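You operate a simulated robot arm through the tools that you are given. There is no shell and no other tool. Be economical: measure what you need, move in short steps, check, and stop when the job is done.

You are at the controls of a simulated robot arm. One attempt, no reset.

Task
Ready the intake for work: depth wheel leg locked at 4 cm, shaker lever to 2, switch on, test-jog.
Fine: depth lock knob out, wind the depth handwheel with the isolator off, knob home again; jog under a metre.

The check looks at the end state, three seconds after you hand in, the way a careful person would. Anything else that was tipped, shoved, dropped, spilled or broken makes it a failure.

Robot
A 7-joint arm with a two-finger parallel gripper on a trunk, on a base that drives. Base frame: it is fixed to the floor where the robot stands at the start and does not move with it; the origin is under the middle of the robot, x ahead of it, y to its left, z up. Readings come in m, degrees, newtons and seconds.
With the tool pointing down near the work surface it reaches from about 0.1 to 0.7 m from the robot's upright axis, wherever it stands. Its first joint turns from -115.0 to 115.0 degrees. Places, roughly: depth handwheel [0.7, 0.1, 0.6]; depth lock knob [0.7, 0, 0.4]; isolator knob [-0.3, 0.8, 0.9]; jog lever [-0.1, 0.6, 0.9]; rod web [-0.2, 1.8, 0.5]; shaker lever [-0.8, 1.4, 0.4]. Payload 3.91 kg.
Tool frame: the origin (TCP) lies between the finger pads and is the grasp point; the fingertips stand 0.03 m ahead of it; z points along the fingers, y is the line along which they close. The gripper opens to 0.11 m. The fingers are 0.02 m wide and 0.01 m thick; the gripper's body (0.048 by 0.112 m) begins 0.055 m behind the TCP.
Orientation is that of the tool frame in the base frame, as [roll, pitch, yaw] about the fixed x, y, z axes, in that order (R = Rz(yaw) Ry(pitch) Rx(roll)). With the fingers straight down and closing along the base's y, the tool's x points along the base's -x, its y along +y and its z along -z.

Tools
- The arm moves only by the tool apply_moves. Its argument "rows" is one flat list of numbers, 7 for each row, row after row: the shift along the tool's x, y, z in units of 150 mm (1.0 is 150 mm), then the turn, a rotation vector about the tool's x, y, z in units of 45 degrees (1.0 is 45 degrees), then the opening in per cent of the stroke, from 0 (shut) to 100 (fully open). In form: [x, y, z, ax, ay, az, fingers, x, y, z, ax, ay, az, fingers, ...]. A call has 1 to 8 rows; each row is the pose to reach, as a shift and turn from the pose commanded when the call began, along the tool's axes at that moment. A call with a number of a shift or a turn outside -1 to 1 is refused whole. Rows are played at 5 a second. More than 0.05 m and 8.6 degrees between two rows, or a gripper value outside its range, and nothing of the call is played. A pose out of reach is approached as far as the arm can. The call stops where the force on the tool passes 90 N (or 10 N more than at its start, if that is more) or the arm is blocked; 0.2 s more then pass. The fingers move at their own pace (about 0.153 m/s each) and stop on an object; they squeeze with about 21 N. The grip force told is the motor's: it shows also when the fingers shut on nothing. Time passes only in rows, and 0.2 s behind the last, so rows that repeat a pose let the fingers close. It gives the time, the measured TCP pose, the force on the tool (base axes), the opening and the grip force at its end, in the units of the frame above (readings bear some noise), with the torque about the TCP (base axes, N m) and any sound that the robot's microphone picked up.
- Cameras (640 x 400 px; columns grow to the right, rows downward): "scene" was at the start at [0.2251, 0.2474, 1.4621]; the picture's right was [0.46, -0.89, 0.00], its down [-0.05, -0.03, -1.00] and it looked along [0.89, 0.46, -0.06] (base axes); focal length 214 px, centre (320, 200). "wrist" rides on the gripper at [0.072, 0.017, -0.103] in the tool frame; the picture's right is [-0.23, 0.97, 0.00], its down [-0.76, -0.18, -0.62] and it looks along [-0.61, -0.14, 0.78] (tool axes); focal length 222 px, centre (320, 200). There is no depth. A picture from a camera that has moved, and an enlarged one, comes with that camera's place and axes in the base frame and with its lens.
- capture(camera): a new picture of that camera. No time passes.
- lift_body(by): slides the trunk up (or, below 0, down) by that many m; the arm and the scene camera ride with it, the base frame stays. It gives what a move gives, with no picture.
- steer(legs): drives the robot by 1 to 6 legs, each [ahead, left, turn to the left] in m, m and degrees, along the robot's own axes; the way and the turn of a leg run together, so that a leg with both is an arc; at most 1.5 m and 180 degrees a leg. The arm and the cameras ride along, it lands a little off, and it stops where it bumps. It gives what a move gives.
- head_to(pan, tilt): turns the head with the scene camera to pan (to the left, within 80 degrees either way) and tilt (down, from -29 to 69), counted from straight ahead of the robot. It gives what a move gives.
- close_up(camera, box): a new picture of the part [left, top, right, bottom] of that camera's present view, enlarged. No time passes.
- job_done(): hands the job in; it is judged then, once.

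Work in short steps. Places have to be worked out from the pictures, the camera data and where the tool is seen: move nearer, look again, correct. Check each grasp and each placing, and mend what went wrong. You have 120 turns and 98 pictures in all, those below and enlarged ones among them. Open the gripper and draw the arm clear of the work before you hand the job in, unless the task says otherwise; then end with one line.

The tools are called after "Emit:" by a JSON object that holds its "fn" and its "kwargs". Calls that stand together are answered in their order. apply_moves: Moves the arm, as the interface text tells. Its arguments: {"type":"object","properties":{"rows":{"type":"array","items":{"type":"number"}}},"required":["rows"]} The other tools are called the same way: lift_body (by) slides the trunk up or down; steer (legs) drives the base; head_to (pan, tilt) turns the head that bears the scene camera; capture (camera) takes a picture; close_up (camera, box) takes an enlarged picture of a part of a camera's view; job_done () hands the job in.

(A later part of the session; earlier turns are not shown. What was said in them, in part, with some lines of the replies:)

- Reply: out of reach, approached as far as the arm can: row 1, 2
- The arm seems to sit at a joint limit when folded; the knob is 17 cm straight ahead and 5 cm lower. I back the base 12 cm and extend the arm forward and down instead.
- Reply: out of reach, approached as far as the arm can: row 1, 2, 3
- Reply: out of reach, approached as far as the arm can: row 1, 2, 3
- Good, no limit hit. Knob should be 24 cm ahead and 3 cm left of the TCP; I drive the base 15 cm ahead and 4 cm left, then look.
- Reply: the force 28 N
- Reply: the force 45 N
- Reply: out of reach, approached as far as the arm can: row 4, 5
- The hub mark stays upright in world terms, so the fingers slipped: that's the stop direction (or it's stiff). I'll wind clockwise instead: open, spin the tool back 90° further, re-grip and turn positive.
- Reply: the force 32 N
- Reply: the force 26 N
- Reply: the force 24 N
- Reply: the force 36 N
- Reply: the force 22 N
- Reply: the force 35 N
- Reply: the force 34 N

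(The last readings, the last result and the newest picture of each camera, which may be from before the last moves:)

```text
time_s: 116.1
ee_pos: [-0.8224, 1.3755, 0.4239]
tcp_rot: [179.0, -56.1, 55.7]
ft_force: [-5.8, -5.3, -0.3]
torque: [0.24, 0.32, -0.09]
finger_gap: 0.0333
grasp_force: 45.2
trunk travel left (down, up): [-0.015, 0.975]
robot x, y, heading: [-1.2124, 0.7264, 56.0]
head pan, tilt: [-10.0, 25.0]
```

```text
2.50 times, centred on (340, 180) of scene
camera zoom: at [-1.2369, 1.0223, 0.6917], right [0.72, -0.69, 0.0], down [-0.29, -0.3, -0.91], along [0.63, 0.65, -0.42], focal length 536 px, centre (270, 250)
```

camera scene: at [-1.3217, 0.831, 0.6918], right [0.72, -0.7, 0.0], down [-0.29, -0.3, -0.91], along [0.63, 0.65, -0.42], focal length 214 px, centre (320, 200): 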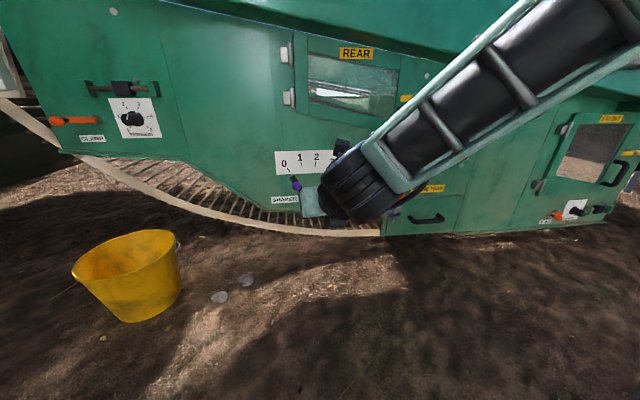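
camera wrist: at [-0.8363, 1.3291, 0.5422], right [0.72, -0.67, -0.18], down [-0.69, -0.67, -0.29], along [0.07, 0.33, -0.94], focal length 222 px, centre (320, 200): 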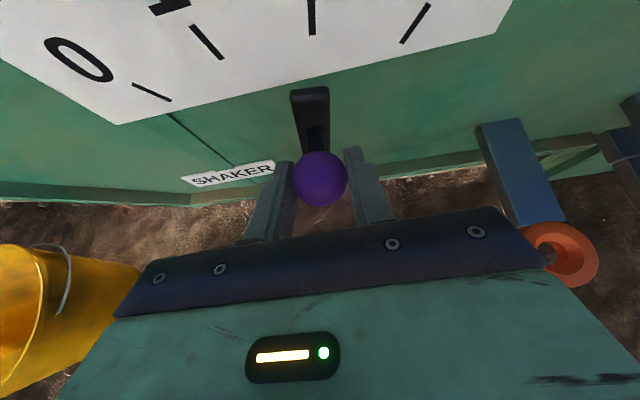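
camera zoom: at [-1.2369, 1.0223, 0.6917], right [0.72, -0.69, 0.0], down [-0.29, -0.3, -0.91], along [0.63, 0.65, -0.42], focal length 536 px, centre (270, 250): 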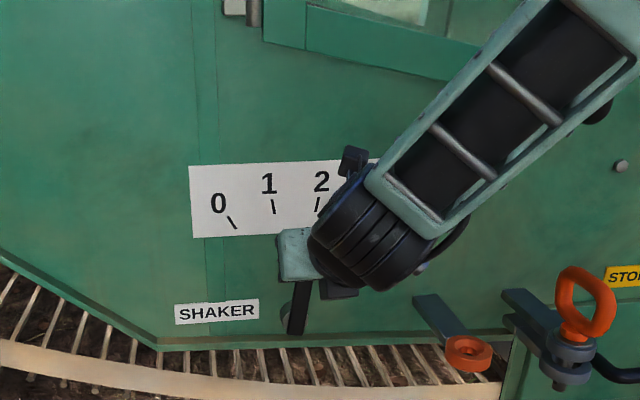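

The lever points just short of 2. I move the last ~8 mm and release.

Emit:
{"fn": "apply_moves", "kwargs": {"rows": [-0.003, 0.03, 0.002, 0, 0, 0, 0, -0.006, 0.06, 0.004, 0, 0, 0, 0, -0.006, 0.06, 0.004, 0, 0, 0, 0]}}

Emit:
{"fn": "apply_moves", "kwargs": {"rows": [0, 0, 0, 0, 0, 0, 60, 0, 0, 0, 0, 0, 0, 60]}}

Emit:
{"fn": "capture", "kwargs": {"camera": "wrist"}}

```text
time_s: 116.9
ee_pos: [-0.8173, 1.3706, 0.4241]
tcp_rot: [179.2, -56.1, 55.9]
ft_force: [-1.9, 14.5, -10.7]
torque: [0.34, 0.21, 0.04]
finger_gap: 0.033
grasp_force: 45.0
trunk travel left (down, up): [-0.015, 0.975]
robot x, y, heading: [-1.2147, 0.7236, 56.3]
head pan, tilt: [-10.0, 25.0]
```

```text
time_s: 117.5
ee_pos: [-0.8166, 1.3704, 0.424]
tcp_rot: [179.0, -56.2, 55.7]
ft_force: [-0.5, -0.3, 0.3]
torque: [-0.03, -0.01, 0.0]
finger_gap: 0.0661
grasp_force: 0.0
trunk travel left (down, up): [-0.015, 0.975]
robot x, y, heading: [-1.2121, 0.7196, 55.9]
head pan, tilt: [-10.0, 25.0]
```

```text
35 pictures are left
camera wrist: at [-0.8303, 1.324, 0.5428], right [0.73, -0.66, -0.18], down [-0.68, -0.67, -0.29], along [0.07, 0.33, -0.94], focal length 222 px, centre (320, 200)
```

wrist: 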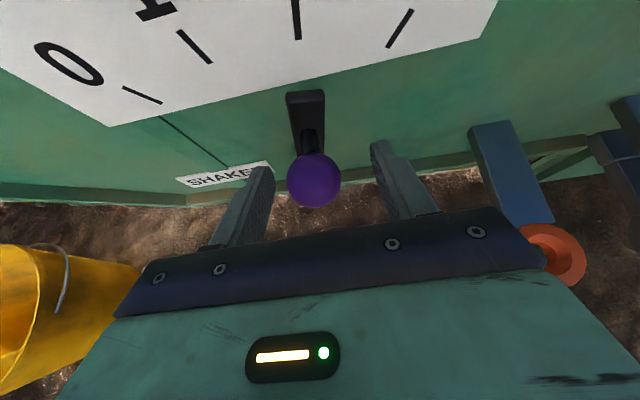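

Released. I back the base off 35 cm and check from the scene camera.

Emit:
{"fn": "steer", "kwargs": {"legs": [[-0.35, 0, 0]]}}

Emit:
{"fn": "close_up", "kwargs": {"camera": "scene", "box": [240, 100, 440, 260]}}

Emit:
{"fn": "capture", "kwargs": {"camera": "wrist"}}

```text
time_s: 119.8
ee_pos: [-1.0175, 1.0745, 0.4245]
tcp_rot: [179.1, -56.1, 55.9]
ft_force: [-0.4, 0.4, -0.1]
torque: [0.05, -0.01, 0.01]
finger_gap: 0.0658
grasp_force: 0.1
trunk travel left (down, up): [-0.015, 0.975]
robot x, y, heading: [-1.4092, 0.4242, 56.2]
head pan, tilt: [-10.0, 25.0]
```

```text
2.50 times, centred on (340, 180) of scene
camera zoom: at [-1.4363, 0.7253, 0.6918], right [0.72, -0.69, 0.0], down [-0.29, -0.31, -0.91], along [0.63, 0.65, -0.42], focal length 536 px, centre (270, 250)
```

zoom: 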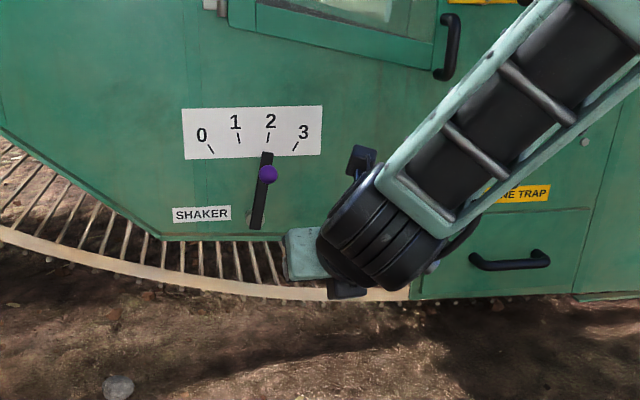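

```text
33 pictures are left
camera wrist: at [-1.0305, 1.0279, 0.5426], right [0.73, -0.66, -0.18], down [-0.68, -0.67, -0.29], along [0.07, 0.33, -0.94], focal length 222 px, centre (320, 200)
```

wrist: 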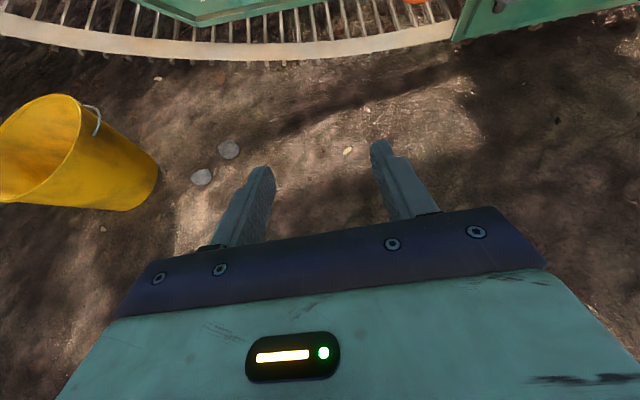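

Lever points squarely at 2. Next the isolator: I back off a little, drive right 0.65 m along the machine, raise the trunk and level the tool.

Emit:
{"fn": "steer", "kwargs": {"legs": [[-0.2, 0, 0], [0, -0.68, 0]]}}

Emit:
{"fn": "lift_body", "kwargs": {"by": 0.4}}

Emit:
{"fn": "apply_moves", "kwargs": {"rows": [0.1, 0, 0, 0, 0.15, 0, 60, 0.2, 0, 0, 0, 0.3, 0, 60, 0.3, 0, 0, 0, 0.45, 0, 60, 0.4, 0, 0, 0, 0.6, 0, 60, 0.5, 0, 0, 0, 0.75, 0, 60]}}

Emit:
{"fn": "capture", "kwargs": {"camera": "wrist"}}

Emit:
{"fn": "capture", "kwargs": {"camera": "scene"}}

```text
time_s: 124.8
ee_pos: [-0.5627, 0.5371, 0.4246]
tcp_rot: [179.1, -56.2, 56.8]
ft_force: [0.4, -0.4, 0.2]
torque: [0.02, 0.0, 0.01]
finger_gap: 0.0657
grasp_force: 0.2
trunk travel left (down, up): [-0.015, 0.975]
robot x, y, heading: [-0.9466, -0.1198, 57.5]
head pan, tilt: [-10.0, 25.0]
```

```text
time_s: 128.6
ee_pos: [-0.5644, 0.537, 0.8242]
tcp_rot: [179.0, -56.1, 56.9]
ft_force: [0.0, 0.4, -0.9]
torque: [-0.01, 0.03, 0.05]
finger_gap: 0.0657
grasp_force: 0.0
trunk travel left (down, up): [-0.415, 0.575]
robot x, y, heading: [-0.9436, -0.1199, 57.2]
head pan, tilt: [-10.0, 25.0]
```

```text
time_s: 129.8
ee_pos: [-0.5394, 0.5725, 0.8859]
tcp_rot: [92.6, -89.5, 143.5]
ft_force: [-0.6, 0.4, -0.2]
torque: [0.0, -0.01, -0.01]
finger_gap: 0.0662
grasp_force: 0.0
trunk travel left (down, up): [-0.415, 0.575]
robot x, y, heading: [-0.9441, -0.1212, 57.1]
head pan, tilt: [-10.0, 25.0]
```

```text
32 pictures are left
camera wrist: at [-0.5846, 0.4776, 0.9593], right [0.81, -0.54, -0.22], down [-0.49, -0.42, -0.76], along [0.32, 0.73, -0.61], focal length 222 px, centre (320, 200)
```

wrist: 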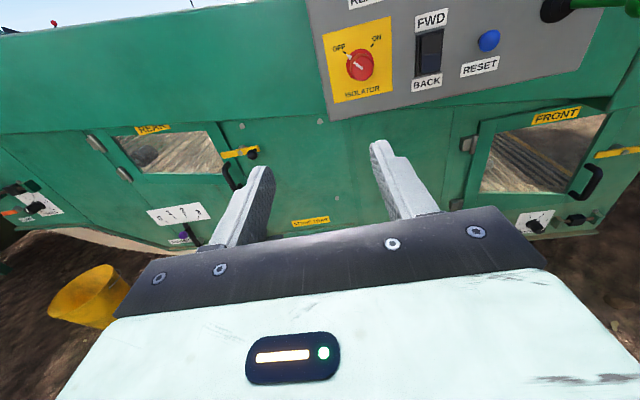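

```text
31 pictures are left
camera scene: at [-0.9763, 0.1816, 1.0918], right [0.73, -0.68, 0.0], down [-0.29, -0.31, -0.91], along [0.62, 0.67, -0.42], focal length 214 px, centre (320, 200)
```

scene: 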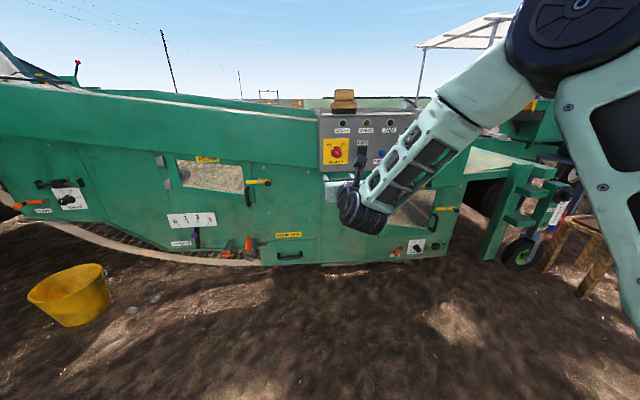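

Isolator estimated at (-0.275,0.835,0.884). I drive ahead 0.2 m and right 6 cm, then look again.

Emit:
{"fn": "steer", "kwargs": {"legs": [[0.19, -0.065, 0]]}}

Emit:
{"fn": "capture", "kwargs": {"camera": "wrist"}}

```text
time_s: 131.4
ee_pos: [-0.3804, 0.6984, 0.8871]
tcp_rot: [103.7, -89.4, 132.3]
ft_force: [0.1, -0.2, -0.3]
torque: [0.0, -0.02, -0.02]
finger_gap: 0.0661
grasp_force: 0.0
trunk travel left (down, up): [-0.415, 0.575]
robot x, y, heading: [-0.7864, 0.0116, 57.1]
head pan, tilt: [-10.0, 25.0]
```

```text
30 pictures are left
camera wrist: at [-0.4253, 0.6037, 0.9593], right [0.81, -0.55, -0.22], down [-0.49, -0.42, -0.76], along [0.32, 0.72, -0.61], focal length 222 px, centre (320, 200)
```

wrist: 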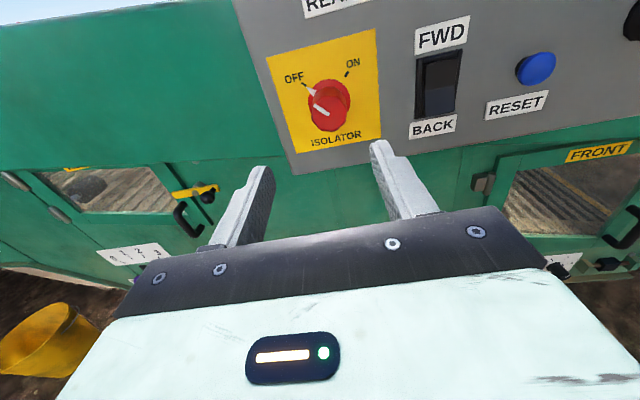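

Combined rays put the knob front at about (-0.285,0.835,0.888): 16.5 cm ahead, centred. OFF→ON is ~90° clockwise, so I first spin the tool -90°, then advance 10 cm.

Emit:
{"fn": "apply_moves", "kwargs": {"rows": [0, 0, 0, 0, 0, -0.1667, 60, 0, 0, 0, 0, 0, -0.3333, 60, 0, 0, 0, 0, 0, -0.5, 60, 0, 0, 0, 0, 0, -0.6667, 60, 0, 0, 0, 0, 0, -0.8333, 60, 0, 0, 0, 0, 0, -1, 60]}}

Emit:
{"fn": "apply_moves", "kwargs": {"rows": [0, 0, 0, 0, 0, -0.1667, 60, 0, 0, 0, 0, 0, -0.3333, 60, 0, 0, 0, 0, 0, -0.5, 60, 0, 0, 0, 0, 0, -0.6667, 60, 0, 0, 0, 0, 0, -0.8333, 60, 0, 0, 0, 0, 0, -1, 60]}}

Emit:
{"fn": "apply_moves", "kwargs": {"rows": [0, 0, 0.25, 0, 0, 0, 60, 0, 0, 0.5, 0, 0, 0, 60, 0, 0, 0.66, 0, 0, 0, 60]}}

Emit:
{"fn": "capture", "kwargs": {"camera": "wrist"}}

```text
time_s: 132.8
ee_pos: [-0.3818, 0.6978, 0.8858]
tcp_rot: [90.3, -44.5, 145.9]
ft_force: [-1.4, 0.1, -0.2]
torque: [0.01, 0.01, 0.01]
finger_gap: 0.0657
grasp_force: 0.2
trunk travel left (down, up): [-0.415, 0.575]
robot x, y, heading: [-0.7915, 0.0122, 57.1]
head pan, tilt: [-10.0, 25.0]
```

```text
time_s: 134.2
ee_pos: [-0.3813, 0.6976, 0.8861]
tcp_rot: [90.2, 0.6, 146.0]
ft_force: [0.2, 0.7, 0.4]
torque: [0.0, -0.01, 0.01]
finger_gap: 0.0661
grasp_force: 0.0
trunk travel left (down, up): [-0.415, 0.575]
robot x, y, heading: [-0.7866, 0.0088, 57.1]
head pan, tilt: [-10.0, 25.0]
```

```text
time_s: 135.0
ee_pos: [-0.3269, 0.782, 0.8856]
tcp_rot: [90.2, 0.6, 146.0]
ft_force: [0.9, -0.2, 0.5]
torque: [-0.04, 0.03, -0.01]
finger_gap: 0.066
grasp_force: 0.1
trunk travel left (down, up): [-0.415, 0.575]
robot x, y, heading: [-0.7838, 0.0103, 57.3]
head pan, tilt: [-10.0, 25.0]
```

```text
29 pictures are left
camera wrist: at [-0.4438, 0.7366, 0.9035], right [0.18, -0.12, 0.98], down [0.28, -0.94, -0.17], along [0.94, 0.31, -0.14], focal length 222 px, centre (320, 200)
```

wrist: 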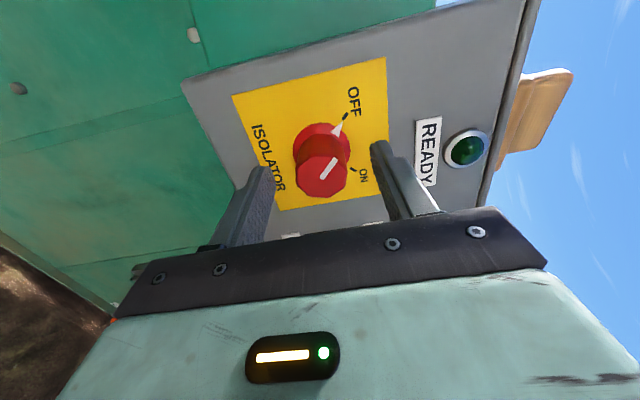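

Knob front is ~2 cm beyond the TCP and centred. I advance 2.5 cm and close.

Emit:
{"fn": "apply_moves", "kwargs": {"rows": [0, 0, 0.08, 0, 0, 0, 60, 0, 0, 0.16, 0, 0, 0, 60, 0, 0, 0.16, 0, 0, 0, 0, 0, 0, 0.16, 0, 0, 0, 0, 0, 0, 0.16, 0, 0, 0, 0]}}

Emit:
{"fn": "capture", "kwargs": {"camera": "wrist"}}

```text
time_s: 136.2
ee_pos: [-0.3125, 0.801, 0.8855]
tcp_rot: [90.2, 0.5, 146.0]
ft_force: [0.7, -1.6, -8.5]
torque: [0.87, -0.5, 0.34]
finger_gap: 0.0366
grasp_force: 45.2
trunk travel left (down, up): [-0.415, 0.575]
robot x, y, heading: [-0.7876, 0.0105, 57.1]
head pan, tilt: [-10.0, 25.0]
```

```text
28 pictures are left
camera wrist: at [-0.4292, 0.7558, 0.9022], right [0.18, -0.12, 0.98], down [0.28, -0.94, -0.17], along [0.94, 0.31, -0.14], focal length 222 px, centre (320, 200)
```

wrist: 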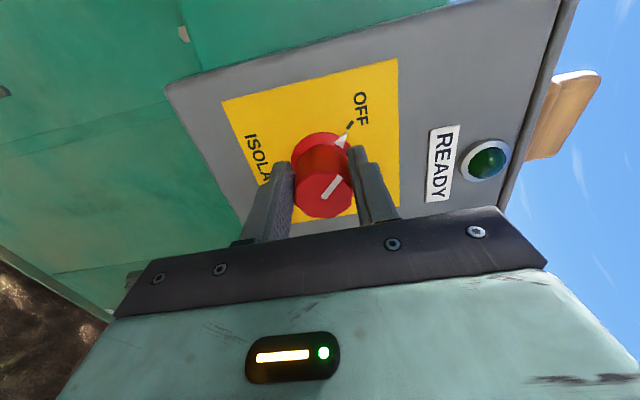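

Gripped. I turn clockwise 45° twice and look.

Emit:
{"fn": "apply_moves", "kwargs": {"rows": [0, 0, 0, 0, 0, 0.1667, 0, 0, 0, 0, 0, 0, 0.3333, 0, 0, 0, 0, 0, 0, 0.5, 0, 0, 0, 0, 0, 0, 0.6667, 0, 0, 0, 0, 0, 0, 0.8333, 0, 0, 0, 0, 0, 0, 1, 0]}}

Emit:
{"fn": "apply_moves", "kwargs": {"rows": [0, 0, 0, 0, 0, 0.1667, 0, 0, 0, 0, 0, 0, 0.3333, 0, 0, 0, 0, 0, 0, 0.5, 0, 0, 0, 0, 0, 0, 0.6667, 0, 0, 0, 0, 0, 0, 0.8, 0]}}

Emit:
{"fn": "capture", "kwargs": {"camera": "wrist"}}

```text
time_s: 137.6
ee_pos: [-0.3084, 0.7997, 0.8902]
tcp_rot: [89.4, -44.6, 146.2]
ft_force: [14.1, -3.1, 26.6]
torque: [1.09, -1.12, -0.09]
finger_gap: 0.0368
grasp_force: 45.4
trunk travel left (down, up): [-0.415, 0.575]
robot x, y, heading: [-0.7858, 0.0123, 56.9]
head pan, tilt: [-10.0, 25.0]
```

```text
time_s: 138.8
ee_pos: [-0.3039, 0.7963, 0.8946]
tcp_rot: [84.2, -80.6, 150.6]
ft_force: [24.8, -27.1, 36.5]
torque: [0.75, -1.02, -1.79]
finger_gap: 0.0368
grasp_force: 45.5
trunk travel left (down, up): [-0.415, 0.575]
robot x, y, heading: [-0.792, 0.0075, 57.0]
head pan, tilt: [-10.0, 25.0]
```

```text
27 pictures are left
camera wrist: at [-0.3611, 0.708, 0.9667], right [0.82, -0.57, -0.07], down [-0.39, -0.47, -0.79], along [0.42, 0.67, -0.61], focal length 222 px, centre (320, 200)
```

wrist: 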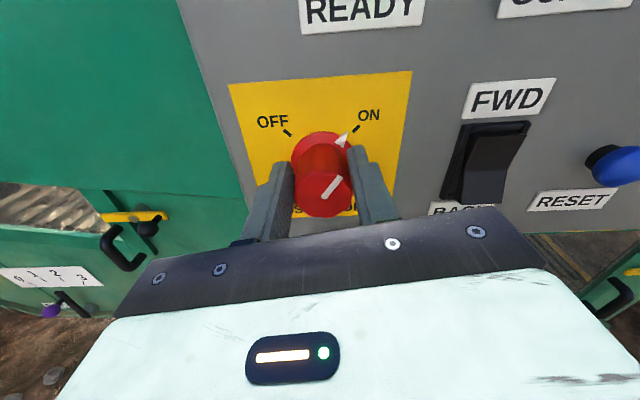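

The pointer reaches the ON tick. I turn a few degrees more while relieving the side load, then release.

Emit:
{"fn": "apply_moves", "kwargs": {"rows": [0.02, 0.02, 0, 0, 0, 0.07, 0, 0.03, 0.03, 0, 0, 0, 0.14, 0, 0.03, 0.03, 0, 0, 0, 0.14, 0]}}

Emit:
{"fn": "apply_moves", "kwargs": {"rows": [0, 0, 0, 0, 0, 0, 60, 0, 0, 0, 0, 0, 0, 60, 0, 0, -0.3, 0, 0, 0, 60, 0, 0, -0.6, 0, 0, 0, 60, 0, 0, -0.9, 0, 0, 0, 60]}}

Emit:
{"fn": "capture", "kwargs": {"camera": "wrist"}}

Emit:
{"fn": "close_up", "kwargs": {"camera": "scene", "box": [250, 60, 470, 200]}}

```text
time_s: 139.6
ee_pos: [-0.3042, 0.7959, 0.894]
tcp_rot: [83.7, -87.1, 151.5]
ft_force: [20.3, -23.6, 21.1]
torque: [0.81, -0.88, -2.09]
finger_gap: 0.0372
grasp_force: 45.0
trunk travel left (down, up): [-0.415, 0.575]
robot x, y, heading: [-0.7845, 0.009, 57.2]
head pan, tilt: [-10.0, 25.0]
```

```text
time_s: 140.8
ee_pos: [-0.3829, 0.6858, 0.895]
tcp_rot: [92.1, -86.8, 144.0]
ft_force: [-0.7, 1.0, 0.0]
torque: [0.01, -0.03, 0.0]
finger_gap: 0.0658
grasp_force: 0.1
trunk travel left (down, up): [-0.415, 0.575]
robot x, y, heading: [-0.787, 0.0055, 56.9]
head pan, tilt: [-10.0, 25.0]
```

```text
26 pictures are left
camera wrist: at [-0.4307, 0.5936, 0.9686], right [0.82, -0.55, -0.17], down [-0.46, -0.44, -0.77], along [0.35, 0.71, -0.62], focal length 222 px, centre (320, 200)
```

wrist: 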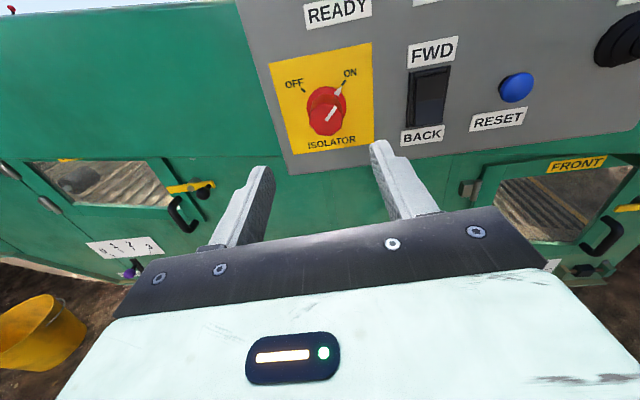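

```text
2.86 times, centred on (360, 130) of scene
camera zoom: at [-0.8176, 0.3085, 1.0917], right [0.73, -0.68, 0.0], down [-0.29, -0.31, -0.91], along [0.62, 0.66, -0.42], focal length 613 px, centre (206, 400)
```

zoom: 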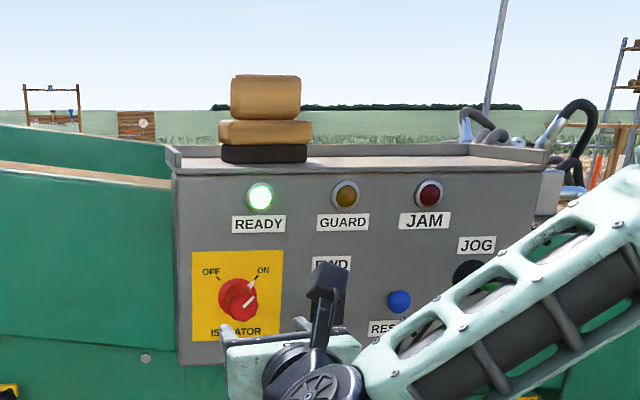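

READY lamp is green, GUARD and JAM dark. Now the jog lever: I back 15 cm, shift right 0.3 m and look.

Emit:
{"fn": "steer", "kwargs": {"legs": [[-0.15, 0, 0], [0, -0.3, 0]]}}

Emit:
{"fn": "capture", "kwargs": {"camera": "wrist"}}

Emit:
{"fn": "head_to", "kwargs": {"pan": -5, "tilt": 20}}

Emit:
{"fn": "close_up", "kwargs": {"camera": "scene", "box": [200, 60, 420, 220]}}

```text
time_s: 143.8
ee_pos: [-0.2139, 0.401, 0.8953]
tcp_rot: [92.1, -86.9, 143.7]
ft_force: [0.0, -0.2, 1.0]
torque: [0.0, 0.02, 0.0]
finger_gap: 0.066
grasp_force: 0.1
trunk travel left (down, up): [-0.415, 0.575]
robot x, y, heading: [-0.6194, -0.2753, 56.9]
head pan, tilt: [-10.0, 25.0]
```

```text
24 pictures are left
camera wrist: at [-0.2603, 0.3072, 0.9688], right [0.82, -0.55, -0.17], down [-0.46, -0.44, -0.77], along [0.35, 0.71, -0.62], focal length 222 px, centre (320, 200)
```

wrist: 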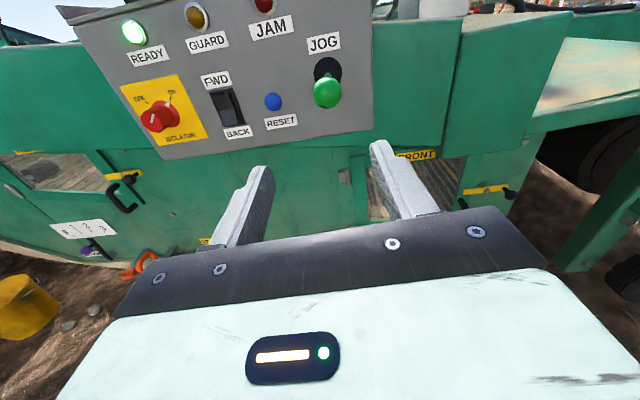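

```text
time_s: 144.5
ee_pos: [-0.2118, 0.4006, 0.8948]
tcp_rot: [92.0, -86.8, 143.8]
ft_force: [0.2, -0.1, -0.7]
torque: [0.03, -0.01, -0.01]
finger_gap: 0.066
grasp_force: 0.1
trunk travel left (down, up): [-0.415, 0.575]
robot x, y, heading: [-0.6182, -0.275, 56.8]
head pan, tilt: [-5.0, 20.0]
```

```text
2.50 times, centred on (310, 140) of scene
camera zoom: at [-0.6534, 0.0282, 1.0998], right [0.79, -0.62, 0.0], down [-0.21, -0.27, -0.94], along [0.58, 0.74, -0.34], focal length 536 px, centre (345, 350)
```

zoom: 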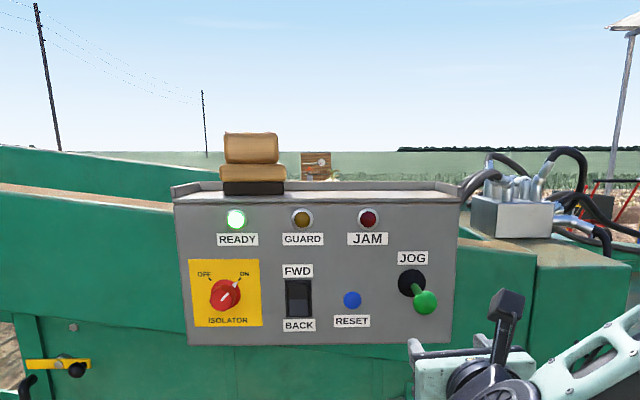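

Jog ball at about (-0.095,0.554,0.90), stick pointing straight out of the panel. I drive 0.1 m ahead, then look.

Emit:
{"fn": "steer", "kwargs": {"legs": [[0.1, -0.009, 0]]}}

Emit:
{"fn": "capture", "kwargs": {"camera": "wrist"}}

```text
time_s: 145.6
ee_pos: [-0.1531, 0.4763, 0.8947]
tcp_rot: [92.1, -86.8, 143.9]
ft_force: [0.3, -0.2, -0.1]
torque: [0.03, -0.02, -0.01]
finger_gap: 0.0658
grasp_force: 0.0
trunk travel left (down, up): [-0.415, 0.575]
robot x, y, heading: [-0.5599, -0.1986, 57.1]
head pan, tilt: [-5.0, 20.0]
```

```text
22 pictures are left
camera wrist: at [-0.2, 0.3826, 0.9687], right [0.81, -0.55, -0.17], down [-0.46, -0.44, -0.77], along [0.35, 0.71, -0.62], focal length 222 px, centre (320, 200)
```

wrist: 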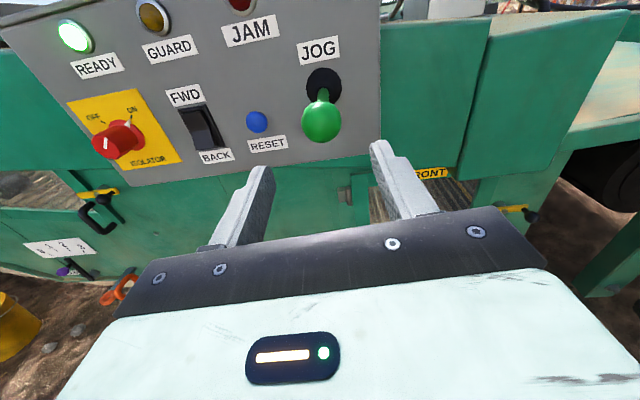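

Ball is 9.7 cm straight ahead. I advance and close on it without moving it.

Emit:
{"fn": "apply_moves", "kwargs": {"rows": [0, 0, 0.22, 0, 0, 0, 60, 0.01, 0.01, 0.44, 0, 0, 0, 60, 0.02, 0.01, 0.63, 0, 0, 0, 60]}}

Emit:
{"fn": "capture", "kwargs": {"camera": "wrist"}}

```text
time_s: 146.4
ee_pos: [-0.0998, 0.5519, 0.8963]
tcp_rot: [92.2, -86.8, 143.7]
ft_force: [0.5, 0.7, -0.1]
torque: [0.02, -0.02, 0.0]
finger_gap: 0.0662
grasp_force: 0.0
trunk travel left (down, up): [-0.415, 0.575]
robot x, y, heading: [-0.5543, -0.198, 57.1]
head pan, tilt: [-5.0, 20.0]
```

```text
21 pictures are left
camera wrist: at [-0.1469, 0.4589, 0.9702], right [0.82, -0.55, -0.17], down [-0.46, -0.44, -0.77], along [0.35, 0.71, -0.62], focal length 222 px, centre (320, 200)
```

wrist: 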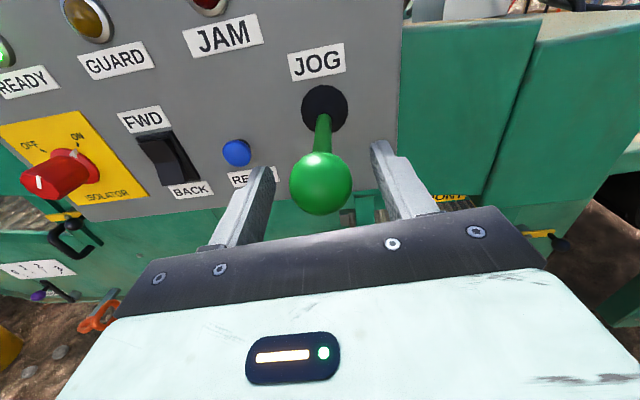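

Ball centred. I close on it.

Emit:
{"fn": "apply_moves", "kwargs": {"rows": [0, 0, 0, 0, 0, 0, 20, 0, 0, 0, 0, 0, 0, 20, 0, 0, 0, 0, 0, 0, 20]}}

```text
time_s: 147.2
ee_pos: [-0.0983, 0.551, 0.8956]
tcp_rot: [91.9, -86.7, 144.0]
ft_force: [7.5, -1.2, 1.7]
torque: [0.0, 0.0, -0.05]
finger_gap: 0.035
grasp_force: 45.1
trunk travel left (down, up): [-0.415, 0.575]
robot x, y, heading: [-0.5596, -0.201, 57.1]
head pan, tilt: [-5.0, 20.0]
```

Gripped (35 mm). A short probe: 2 cm down and straight back.

Emit:
{"fn": "apply_moves", "kwargs": {"rows": [-0.07, 0, 0, 0, 0, 0, 20, -0.14, 0, 0, 0, 0, 0, 20, -0.07, 0, 0, 0, 0, 0, 20, 0, 0, 0, 0, 0, 0, 20]}}

Emit:
{"fn": "capture", "kwargs": {"camera": "wrist"}}

```text
time_s: 148.2
ee_pos: [-0.0983, 0.5496, 0.8953]
tcp_rot: [98.0, -86.8, 138.0]
ft_force: [-4.3, -10.3, -9.0]
torque: [-1.0, 0.7, -0.04]
finger_gap: 0.0348
grasp_force: 45.4
trunk travel left (down, up): [-0.415, 0.575]
robot x, y, heading: [-0.5584, -0.1996, 56.7]
head pan, tilt: [-5.0, 20.0]
```

```text
20 pictures are left
camera wrist: at [-0.1456, 0.4581, 0.9698], right [0.82, -0.55, -0.17], down [-0.46, -0.45, -0.77], along [0.35, 0.7, -0.62], focal length 222 px, centre (320, 200)
```

wrist: 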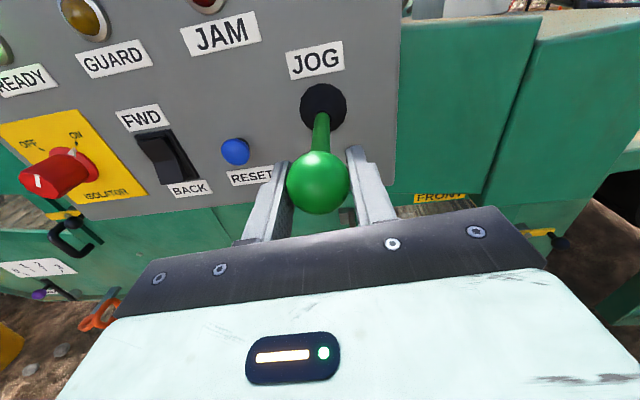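

No sound. I push down 2.5 cm and read force at the end (I return at once in the next call).

Emit:
{"fn": "apply_moves", "kwargs": {"rows": [-0.085, 0, 0, 0, 0, 0, 20, -0.17, 0, 0, 0, 0, 0, 20]}}

Emit:
{"fn": "apply_moves", "kwargs": {"rows": [0.085, 0, 0, 0, 0, 0, 20, 0.17, 0, 0, 0, 0, 0, 20]}}

```text
time_s: 148.8
ee_pos: [-0.0978, 0.5507, 0.8751]
tcp_rot: [86.1, -86.8, 149.8]
ft_force: [0.5, 16.7, 13.7]
torque: [0.87, -0.63, 0.03]
finger_gap: 0.0348
grasp_force: 44.6
trunk travel left (down, up): [-0.415, 0.575]
robot x, y, heading: [-0.5592, -0.2004, 57.1]
head pan, tilt: [-5.0, 20.0]
```

```text
time_s: 149.4
ee_pos: [-0.098, 0.5502, 0.8953]
tcp_rot: [97.5, -86.7, 138.3]
ft_force: [-10.8, -12.9, -12.3]
torque: [-0.62, 0.42, -0.07]
finger_gap: 0.0347
grasp_force: 45.0
trunk travel left (down, up): [-0.415, 0.575]
robot x, y, heading: [-0.5578, -0.2005, 56.8]
head pan, tilt: [-5.0, 20.0]
```

Down moves with ~14 N but no sound yet. I try a deeper stroke (5 cm) along the arc and straight back in one call.

Emit:
{"fn": "apply_moves", "kwargs": {"rows": [-0.12, 0, 0.01, 0, 0, 0, 20, -0.24, 0, 0.035, 0, 0, 0, 20, -0.35, 0, 0.075, 0, 0, 0, 20, -0.24, 0, 0.035, 0, 0, 0, 20, -0.12, 0, 0.01, 0, 0, 0, 20, 0, 0, 0, 0, 0, 0, 20]}}

Emit:
{"fn": "close_up", "kwargs": {"camera": "scene", "box": [200, 60, 420, 220]}}

```text
time_s: 150.8
ee_pos: [-0.0973, 0.5522, 0.8947]
tcp_rot: [97.9, -86.7, 137.7]
ft_force: [-0.1, 7.9, -17.2]
torque: [0.34, -0.34, -0.08]
finger_gap: 0.0348
grasp_force: 45.0
trunk travel left (down, up): [-0.415, 0.575]
robot x, y, heading: [-0.5589, -0.2025, 57.2]
head pan, tilt: [-5.0, 20.0]
```

```text
2.50 times, centred on (310, 140) of scene
camera zoom: at [-0.5927, 0.1048, 1.0992], right [0.79, -0.62, 0.0], down [-0.21, -0.27, -0.94], along [0.58, 0.74, -0.34], focal length 536 px, centre (345, 350)
```

zoom: 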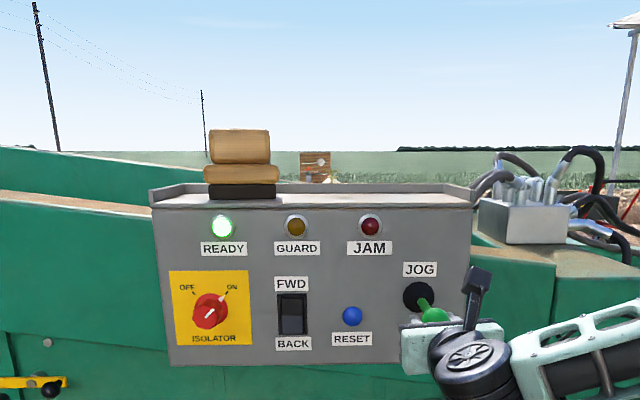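

Still no sound. I probe the other axis: 3 cm up, reading the force, then return.

Emit:
{"fn": "apply_moves", "kwargs": {"rows": [0.1, 0, 0, 0, 0, 0, 20, 0.2, 0, 0.02, 0, 0, 0, 20]}}

Emit:
{"fn": "apply_moves", "kwargs": {"rows": [-0.1, 0, -0.02, 0, 0, 0, 20, -0.2, 0, -0.02, 0, 0, 0, 20]}}

```text
time_s: 151.4
ee_pos: [-0.0981, 0.5562, 0.934]
tcp_rot: [84.1, -86.8, 151.5]
ft_force: [1.3, 0.1, 0.0]
torque: [0.02, -0.02, -0.02]
finger_gap: 0.022
grasp_force: 0.2
trunk travel left (down, up): [-0.415, 0.575]
robot x, y, heading: [-0.557, -0.201, 57.0]
head pan, tilt: [-5.0, 20.0]
```

```text
time_s: 152.0
ee_pos: [-0.0997, 0.5524, 0.9004]
tcp_rot: [89.9, -86.8, 145.8]
ft_force: [0.6, 0.7, 2.2]
torque: [-0.1, 0.03, 0.0]
finger_gap: 0.0214
grasp_force: 1.4
trunk travel left (down, up): [-0.415, 0.575]
robot x, y, heading: [-0.5594, -0.2036, 57.2]
head pan, tilt: [-5.0, 20.0]
```

The ball slipped out when pulled upward — up is a stop. I look.

Emit:
{"fn": "capture", "kwargs": {"camera": "wrist"}}

```text
18 pictures are left
camera wrist: at [-0.1466, 0.4602, 0.9738], right [0.81, -0.55, -0.17], down [-0.46, -0.44, -0.77], along [0.35, 0.71, -0.61], focal length 222 px, centre (320, 200)
```

wrist: 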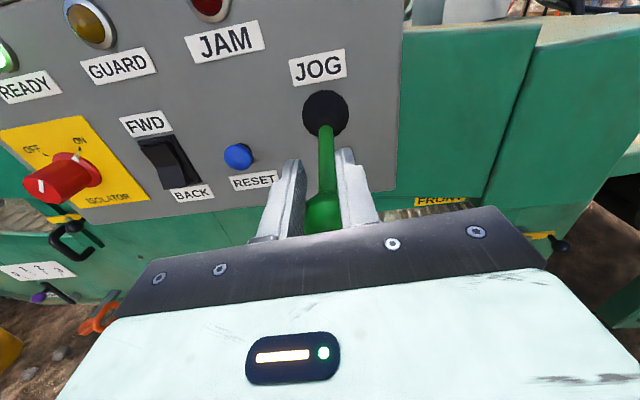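

The ball now sits below the fingers. I lift clear and see where the lever rests.

Emit:
{"fn": "apply_moves", "kwargs": {"rows": [0.13, 0, 0, 0, 0, 0, 20, 0.27, 0, 0, 0, 0, 0, 60, 0.27, 0, -0.2, 0, 0, 0, 60, 0.27, 0, -0.45, 0, 0, 0, 60]}}

Emit:
{"fn": "capture", "kwargs": {"camera": "wrist"}}

```text
time_s: 153.0
ee_pos: [-0.137, 0.4997, 0.9383]
tcp_rot: [92.0, -86.8, 143.9]
ft_force: [-0.2, 0.3, -0.1]
torque: [0.0, 0.01, -0.01]
finger_gap: 0.0661
grasp_force: 0.0
trunk travel left (down, up): [-0.415, 0.575]
robot x, y, heading: [-0.5577, -0.2022, 57.1]
head pan, tilt: [-5.0, 20.0]
```

```text
17 pictures are left
camera wrist: at [-0.1847, 0.4078, 1.0118], right [0.81, -0.55, -0.17], down [-0.46, -0.44, -0.77], along [0.35, 0.71, -0.62], focal length 222 px, centre (320, 200)
```

wrist: 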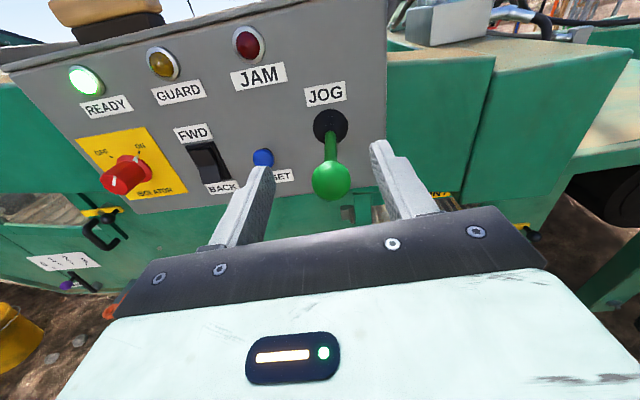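

Lever rests at neutral (0.897), so it's either sprung or my fingers slid on it. I'll push from above with closed fingers, and take a picture at the bottom (no time passes).

Emit:
{"fn": "apply_moves", "kwargs": {"rows": [0.02, 0, 0, 0, 0, 0, 0, 0.02, 0, 0.2, 0, 0, 0, 0, 0.02, 0, 0.42, 0, 0, 0, 0, 0.02, 0, 0.42, 0, 0, 0, 0]}}

Emit:
{"fn": "apply_moves", "kwargs": {"rows": [-0.12, 0, 0, 0, 0, 0, 0, -0.28, 0, 0, 0, 0, 0, 0]}}

Emit:
{"fn": "capture", "kwargs": {"camera": "wrist"}}

Emit:
{"fn": "apply_moves", "kwargs": {"rows": [0.25, 0, 0, 0, 0, 0, 0, 0.36, 0, 0, 0, 0, 0, 0]}}

```text
time_s: 154.0
ee_pos: [-0.1, 0.5528, 0.9388]
tcp_rot: [92.2, -86.8, 143.6]
ft_force: [0.6, 0.6, 0.4]
torque: [0.01, 0.01, 0.0]
finger_gap: 0.0001
grasp_force: 20.8
trunk travel left (down, up): [-0.415, 0.575]
robot x, y, heading: [-0.5617, -0.1977, 56.8]
head pan, tilt: [-5.0, 20.0]
```

```text
time_s: 154.6
ee_pos: [-0.1002, 0.5499, 0.8995]
tcp_rot: [90.9, -86.9, 145.0]
ft_force: [-0.5, -0.3, 3.3]
torque: [0.03, 0.02, 0.02]
finger_gap: 0.0
grasp_force: 21.2
trunk travel left (down, up): [-0.415, 0.575]
robot x, y, heading: [-0.5559, -0.1997, 56.8]
head pan, tilt: [-5.0, 20.0]
```

```text
16 pictures are left
camera wrist: at [-0.1475, 0.457, 0.9727], right [0.82, -0.55, -0.17], down [-0.46, -0.44, -0.77], along [0.35, 0.71, -0.61], focal length 222 px, centre (320, 200)
```

wrist: 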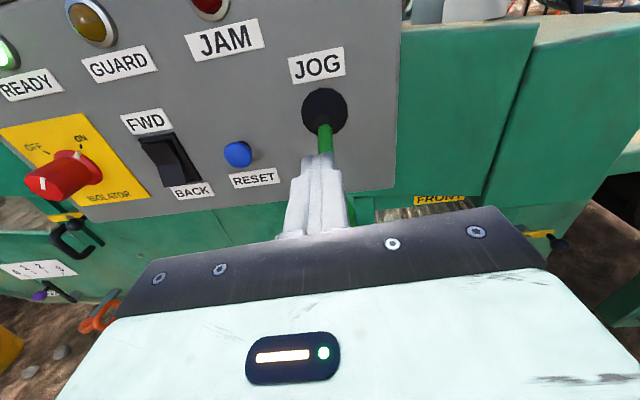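

```text
time_s: 155.2
ee_pos: [-0.1012, 0.5526, 0.9502]
tcp_rot: [92.8, -86.8, 143.1]
ft_force: [0.0, -0.3, 0.0]
torque: [0.05, 0.01, 0.02]
finger_gap: 0.0
grasp_force: 21.0
trunk travel left (down, up): [-0.415, 0.575]
robot x, y, heading: [-0.5577, -0.2006, 57.2]
head pan, tilt: [-5.0, 20.0]
```

The lever is springy downward (3 N) but nothing ran yet. I push deeper (ball ~6 cm down), then lift.

Emit:
{"fn": "apply_moves", "kwargs": {"rows": [-0.2, 0, 0, 0, 0, 0, 0, -0.4, 0, 0, 0, 0, 0, 0, -0.57, 0, 0, 0, 0, 0, 0]}}

Emit:
{"fn": "capture", "kwargs": {"camera": "wrist"}}

Emit:
{"fn": "apply_moves", "kwargs": {"rows": [0.3, 0, 0, 0, 0, 0, 0, 0.6, 0, 0, 0, 0, 0, 0]}}

```text
time_s: 156.0
ee_pos: [-0.1003, 0.5487, 0.8708]
tcp_rot: [84.9, -87.0, 150.7]
ft_force: [2.8, 5.9, 16.7]
torque: [0.27, -0.17, -0.08]
finger_gap: 0.0
grasp_force: 21.3
trunk travel left (down, up): [-0.415, 0.575]
robot x, y, heading: [-0.5592, -0.202, 56.9]
head pan, tilt: [-5.0, 20.0]
```

```text
15 pictures are left
camera wrist: at [-0.1472, 0.4547, 0.9439], right [0.81, -0.55, -0.17], down [-0.46, -0.44, -0.77], along [0.35, 0.71, -0.61], focal length 222 px, centre (320, 200)
```

wrist: 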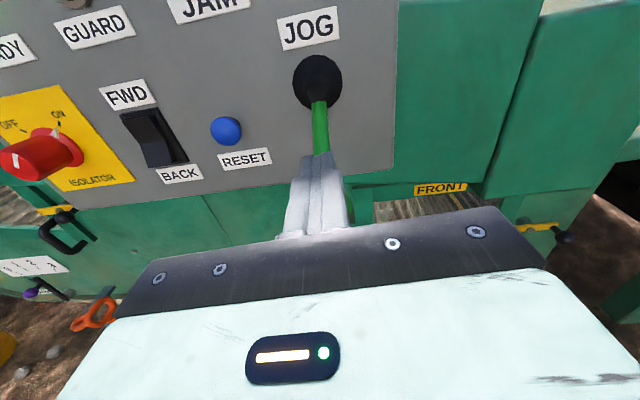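

```text
time_s: 156.6
ee_pos: [-0.1023, 0.5513, 0.9537]
tcp_rot: [94.3, -86.7, 141.7]
ft_force: [-0.2, 1.0, -0.3]
torque: [0.01, -0.01, 0.0]
finger_gap: 0.0001
grasp_force: 20.8
trunk travel left (down, up): [-0.415, 0.575]
robot x, y, heading: [-0.5584, -0.1998, 56.9]
head pan, tilt: [-5.0, 20.0]
```

16.7 N at depth, no sound. I need to see the rod web itself: I raise the trunk 0.45 m and look at it before trying again.

Emit:
{"fn": "lift_body", "kwargs": {"by": 0.45}}

Emit:
{"fn": "head_to", "kwargs": {"pan": 20, "tilt": 25}}

Emit:
{"fn": "capture", "kwargs": {"camera": "scene"}}

```text
refused: 0.45 is not a number from -0.4 to 0.4
```

```text
time_s: 157.5
ee_pos: [-0.104, 0.5506, 0.9541]
tcp_rot: [92.1, -86.7, 143.8]
ft_force: [0.9, -0.3, 0.3]
torque: [-0.03, 0.04, 0.02]
finger_gap: 0.0
grasp_force: 21.3
trunk travel left (down, up): [-0.415, 0.575]
robot x, y, heading: [-0.5577, -0.199, 57.0]
head pan, tilt: [20.0, 25.0]
```

```text
14 pictures are left
camera scene: at [-0.6298, 0.1204, 1.0918], right [0.97, -0.23, 0.0], down [-0.1, -0.41, -0.91], along [0.2, 0.88, -0.42], focal length 214 px, centre (320, 200)
```

scene: 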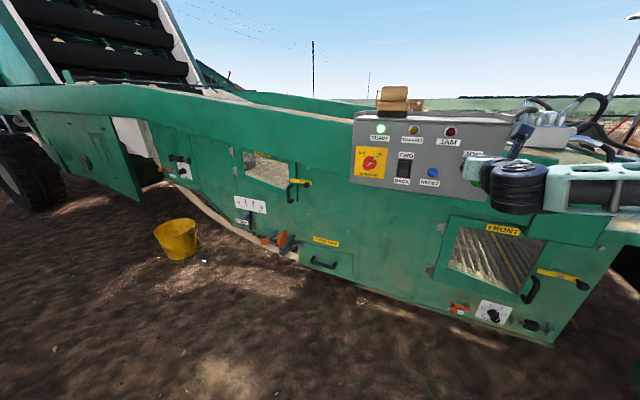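

The rods are visible through the FRONT window. I take a before-picture, push the lever down, picture, and lift.

Emit:
{"fn": "close_up", "kwargs": {"camera": "scene", "box": [430, 215, 560, 305]}}

Emit:
{"fn": "apply_moves", "kwargs": {"rows": [-0.25, 0, 0, 0, 0, 0, 0, -0.5, 0, 0, 0, 0, 0, 0, -0.65, 0, 0, 0, 0, 0, 0]}}

Emit:
{"fn": "close_up", "kwargs": {"camera": "scene", "box": [430, 215, 560, 305]}}

Emit:
{"fn": "apply_moves", "kwargs": {"rows": [0.3, 0, 0, 0, 0, 0, 0, 0.65, 0, 0, 0, 0, 0, 0]}}

```text
4.44 times, centred on (495, 260) of scene
camera zoom: at [-0.6298, 0.1204, 1.0918], right [0.97, -0.23, 0.0], down [-0.1, -0.41, -0.91], along [0.2, 0.88, -0.42], focal length 953 px, centre (-458, -67)
```

zoom: 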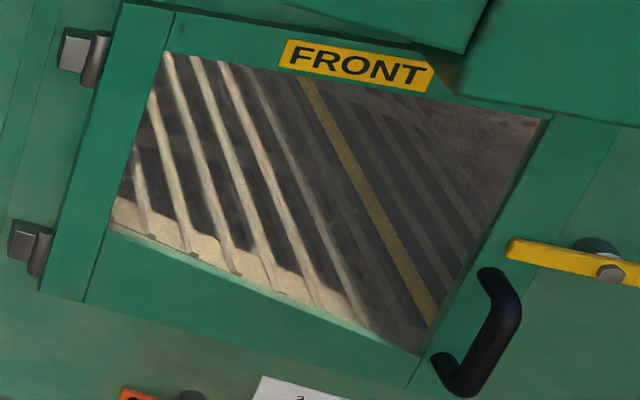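

```text
time_s: 158.3
ee_pos: [-0.0961, 0.5484, 0.8693]
tcp_rot: [72.9, -86.7, 163.0]
ft_force: [5.0, 17.6, 41.7]
torque: [0.69, -0.31, 0.06]
finger_gap: 0.0002
grasp_force: 20.8
trunk travel left (down, up): [-0.415, 0.575]
robot x, y, heading: [-0.5605, -0.2022, 56.9]
head pan, tilt: [20.0, 25.0]
```

```text
4.44 times, centred on (495, 260) of scene
camera zoom: at [-0.6305, 0.1197, 1.093], right [0.97, -0.23, 0.0], down [-0.09, -0.41, -0.91], along [0.2, 0.88, -0.42], focal length 953 px, centre (-458, -67)
```

zoom: 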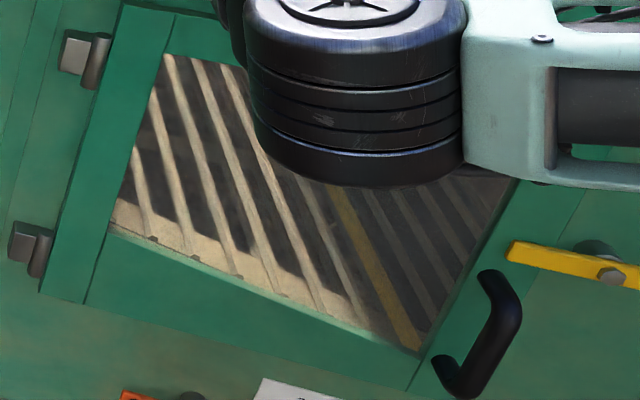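

```text
refused: row 2 steps farther than a row can; nothing moved
```

The web moved (yellow rod shifted about half a pitch). I lift off at once with smaller steps.

Emit:
{"fn": "apply_moves", "kwargs": {"rows": [0.3, 0, 0, 0, 0, 0, 0, 0.6, 0, 0, 0, 0, 0, 0]}}

Emit:
{"fn": "close_up", "kwargs": {"camera": "scene", "box": [430, 215, 560, 305]}}

```text
time_s: 158.9
ee_pos: [-0.0994, 0.5485, 0.9461]
tcp_rot: [96.3, -86.8, 139.6]
ft_force: [0.2, -0.2, -0.2]
torque: [-0.01, 0.0, -0.01]
finger_gap: 0.0001
grasp_force: 21.1
trunk travel left (down, up): [-0.415, 0.575]
robot x, y, heading: [-0.5558, -0.2011, 56.9]
head pan, tilt: [20.0, 25.0]
```

```text
4.44 times, centred on (495, 260) of scene
camera zoom: at [-0.6297, 0.1204, 1.0914], right [0.97, -0.23, 0.0], down [-0.1, -0.41, -0.91], along [0.2, 0.88, -0.42], focal length 953 px, centre (-458, -67)
```

zoom: 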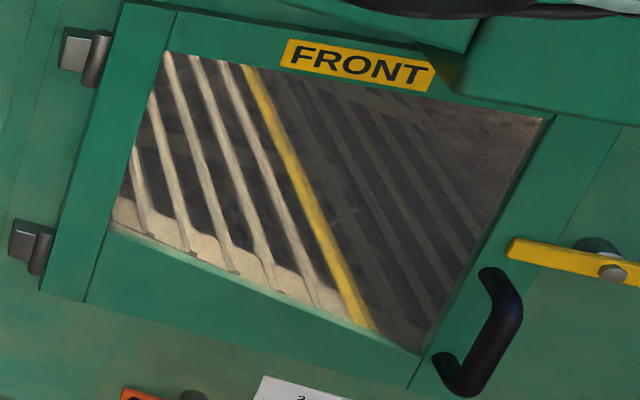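

The web ran ~2 rod pitches and the lever is released: jog is done, well under a metre. I draw the arm back, open the gripper and confirm the web has stopped and everything stands right.

Emit:
{"fn": "apply_moves", "kwargs": {"rows": [0.1, 0, -0.2, 0, 0, 0, 0, 0.1, 0, -0.5, 0, 0, 0, 0, 0.1, 0, -0.8, 0, 0, 0, 100, 0.1, 0, -0.8, 0, 0, 0, 100]}}

Emit:
{"fn": "steer", "kwargs": {"legs": [[-0.3, 0, 0]]}}

Emit:
{"fn": "head_to", "kwargs": {"pan": -5, "tilt": 20}}

Emit:
{"fn": "capture", "kwargs": {"camera": "scene"}}

Emit:
{"fn": "close_up", "kwargs": {"camera": "wrist", "box": [100, 0, 540, 250]}}

```text
time_s: 159.9
ee_pos: [-0.1693, 0.4506, 0.9615]
tcp_rot: [91.7, -86.8, 144.2]
ft_force: [0.4, -0.1, 0.6]
torque: [-0.04, 0.0, 0.01]
finger_gap: 0.1097
grasp_force: 0.1
trunk travel left (down, up): [-0.415, 0.575]
robot x, y, heading: [-0.5592, -0.2044, 57.2]
head pan, tilt: [20.0, 25.0]
```

```text
time_s: 161.9
ee_pos: [-0.3328, 0.2021, 0.9606]
tcp_rot: [92.0, -86.8, 144.0]
ft_force: [-0.1, -0.1, -0.3]
torque: [-0.02, 0.0, -0.03]
finger_gap: 0.11
grasp_force: 0.1
trunk travel left (down, up): [-0.415, 0.575]
robot x, y, heading: [-0.7165, -0.4497, 57.1]
head pan, tilt: [20.0, 25.0]
```

```text
time_s: 162.8
ee_pos: [-0.3322, 0.2016, 0.9615]
tcp_rot: [92.0, -86.9, 144.1]
ft_force: [-0.2, -0.2, -0.2]
torque: [0.0, -0.02, -0.04]
finger_gap: 0.1101
grasp_force: 0.0
trunk travel left (down, up): [-0.415, 0.575]
robot x, y, heading: [-0.7188, -0.45, 57.4]
head pan, tilt: [-5.0, 20.0]
```

```text
10 pictures are left
camera scene: at [-0.7562, -0.1461, 1.0998], right [0.79, -0.61, 0.0], down [-0.21, -0.27, -0.94], along [0.58, 0.74, -0.34], focal length 214 px, centre (320, 200)
```

scene: 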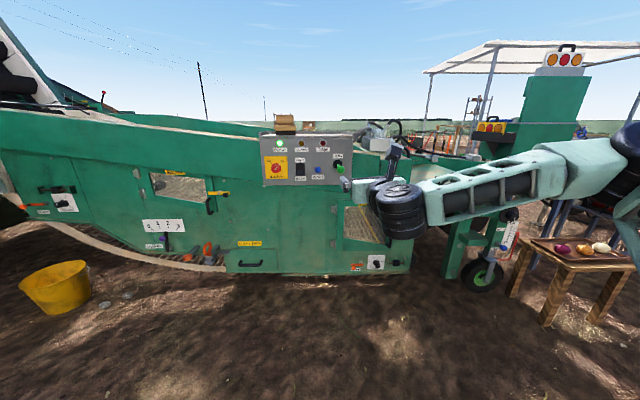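

```text
1.45 times, centred on (320, 125) of wrist
camera zoom: at [-0.3808, 0.1091, 1.0356], right [0.82, -0.55, -0.17], down [-0.46, -0.44, -0.77], along [0.35, 0.71, -0.62], focal length 323 px, centre (320, 309)
```

zoom: 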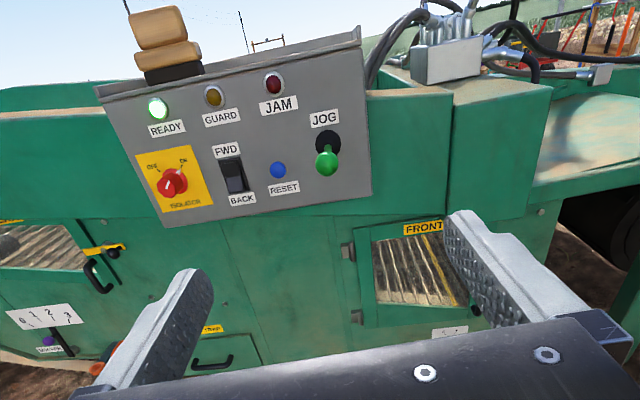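

Lamp green, lever neutral. I check the scale/knob from here and that the web is still with two window shots.

Emit:
{"fn": "close_up", "kwargs": {"camera": "scene", "box": [440, 190, 540, 300]}}

Emit:
{"fn": "close_up", "kwargs": {"camera": "wrist", "box": [330, 140, 440, 220]}}

Emit:
{"fn": "head_to", "kwargs": {"pan": -6, "tilt": 20}}

Emit:
{"fn": "close_up", "kwargs": {"camera": "wrist", "box": [330, 140, 440, 220]}}

```text
3.64 times, centred on (490, 245) of scene
camera zoom: at [-0.7562, -0.1461, 1.0998], right [0.79, -0.61, 0.0], down [-0.21, -0.27, -0.94], along [0.58, 0.74, -0.34], focal length 780 px, centre (-298, 36)
```

zoom: 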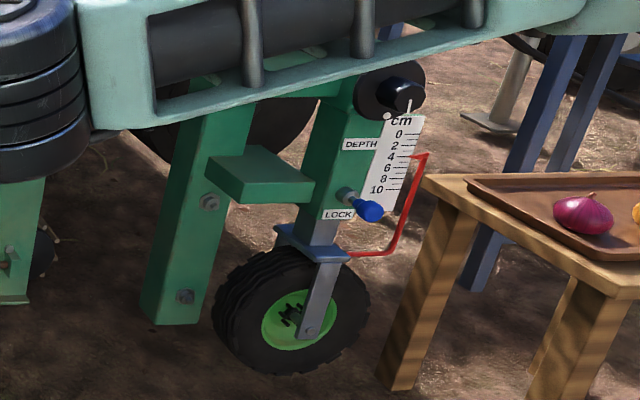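

```text
5.00 times, centred on (385, 180) of wrist
camera zoom: at [-0.3808, 0.1091, 1.0356], right [0.82, -0.55, -0.17], down [-0.46, -0.44, -0.77], along [0.35, 0.71, -0.62], focal length 1111 px, centre (-5, 300)
```

zoom: 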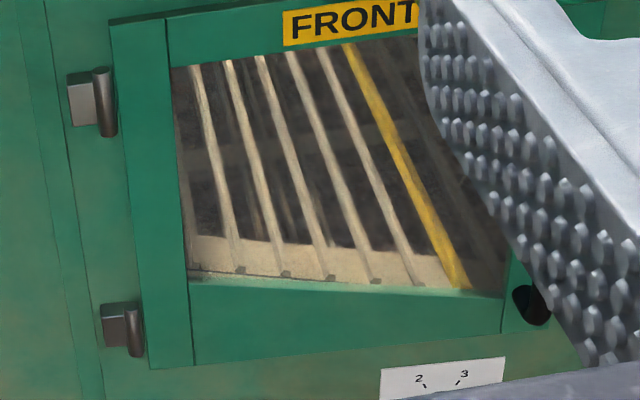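

```text
time_s: 163.4
ee_pos: [-0.3327, 0.2021, 0.96]
tcp_rot: [92.1, -86.9, 144.1]
ft_force: [-0.6, -0.4, 1.2]
torque: [0.03, 0.02, 0.0]
finger_gap: 0.1101
grasp_force: 0.1
trunk travel left (down, up): [-0.415, 0.575]
robot x, y, heading: [-0.717, -0.4513, 57.3]
head pan, tilt: [-6.0, 20.0]
```

```text
5.00 times, centred on (385, 180) of wrist
camera zoom: at [-0.3808, 0.1091, 1.0356], right [0.82, -0.55, -0.17], down [-0.46, -0.44, -0.77], along [0.35, 0.71, -0.62], focal length 1111 px, centre (-5, 300)
```

zoom: 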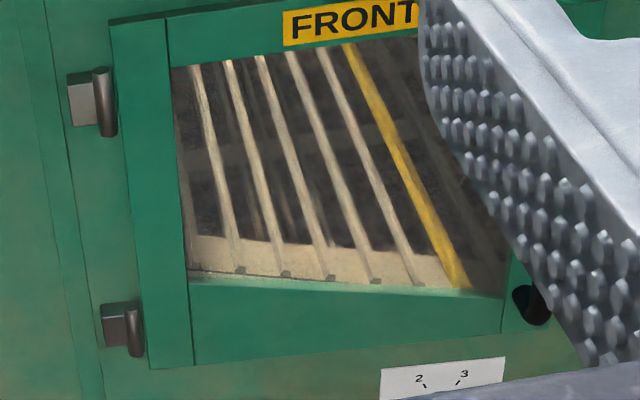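

The web stands still, the pointer is on 4 with the knob home, the shaker is on 2, the isolator is ON with the READY lamp lit, and the arm is clear with the gripper open. I hand in.

Emit:
{"fn": "job_done", "kwargs": {}}

```text
The job is handed in.
```

The intake is ready for work: depth leg locked at 4 cm, shaker lever on 2, isolator on with READY lit. I test-jogged the web in several short lever presses; I estimate 0.3–0.4 m in total (not measured), and it has stopped.
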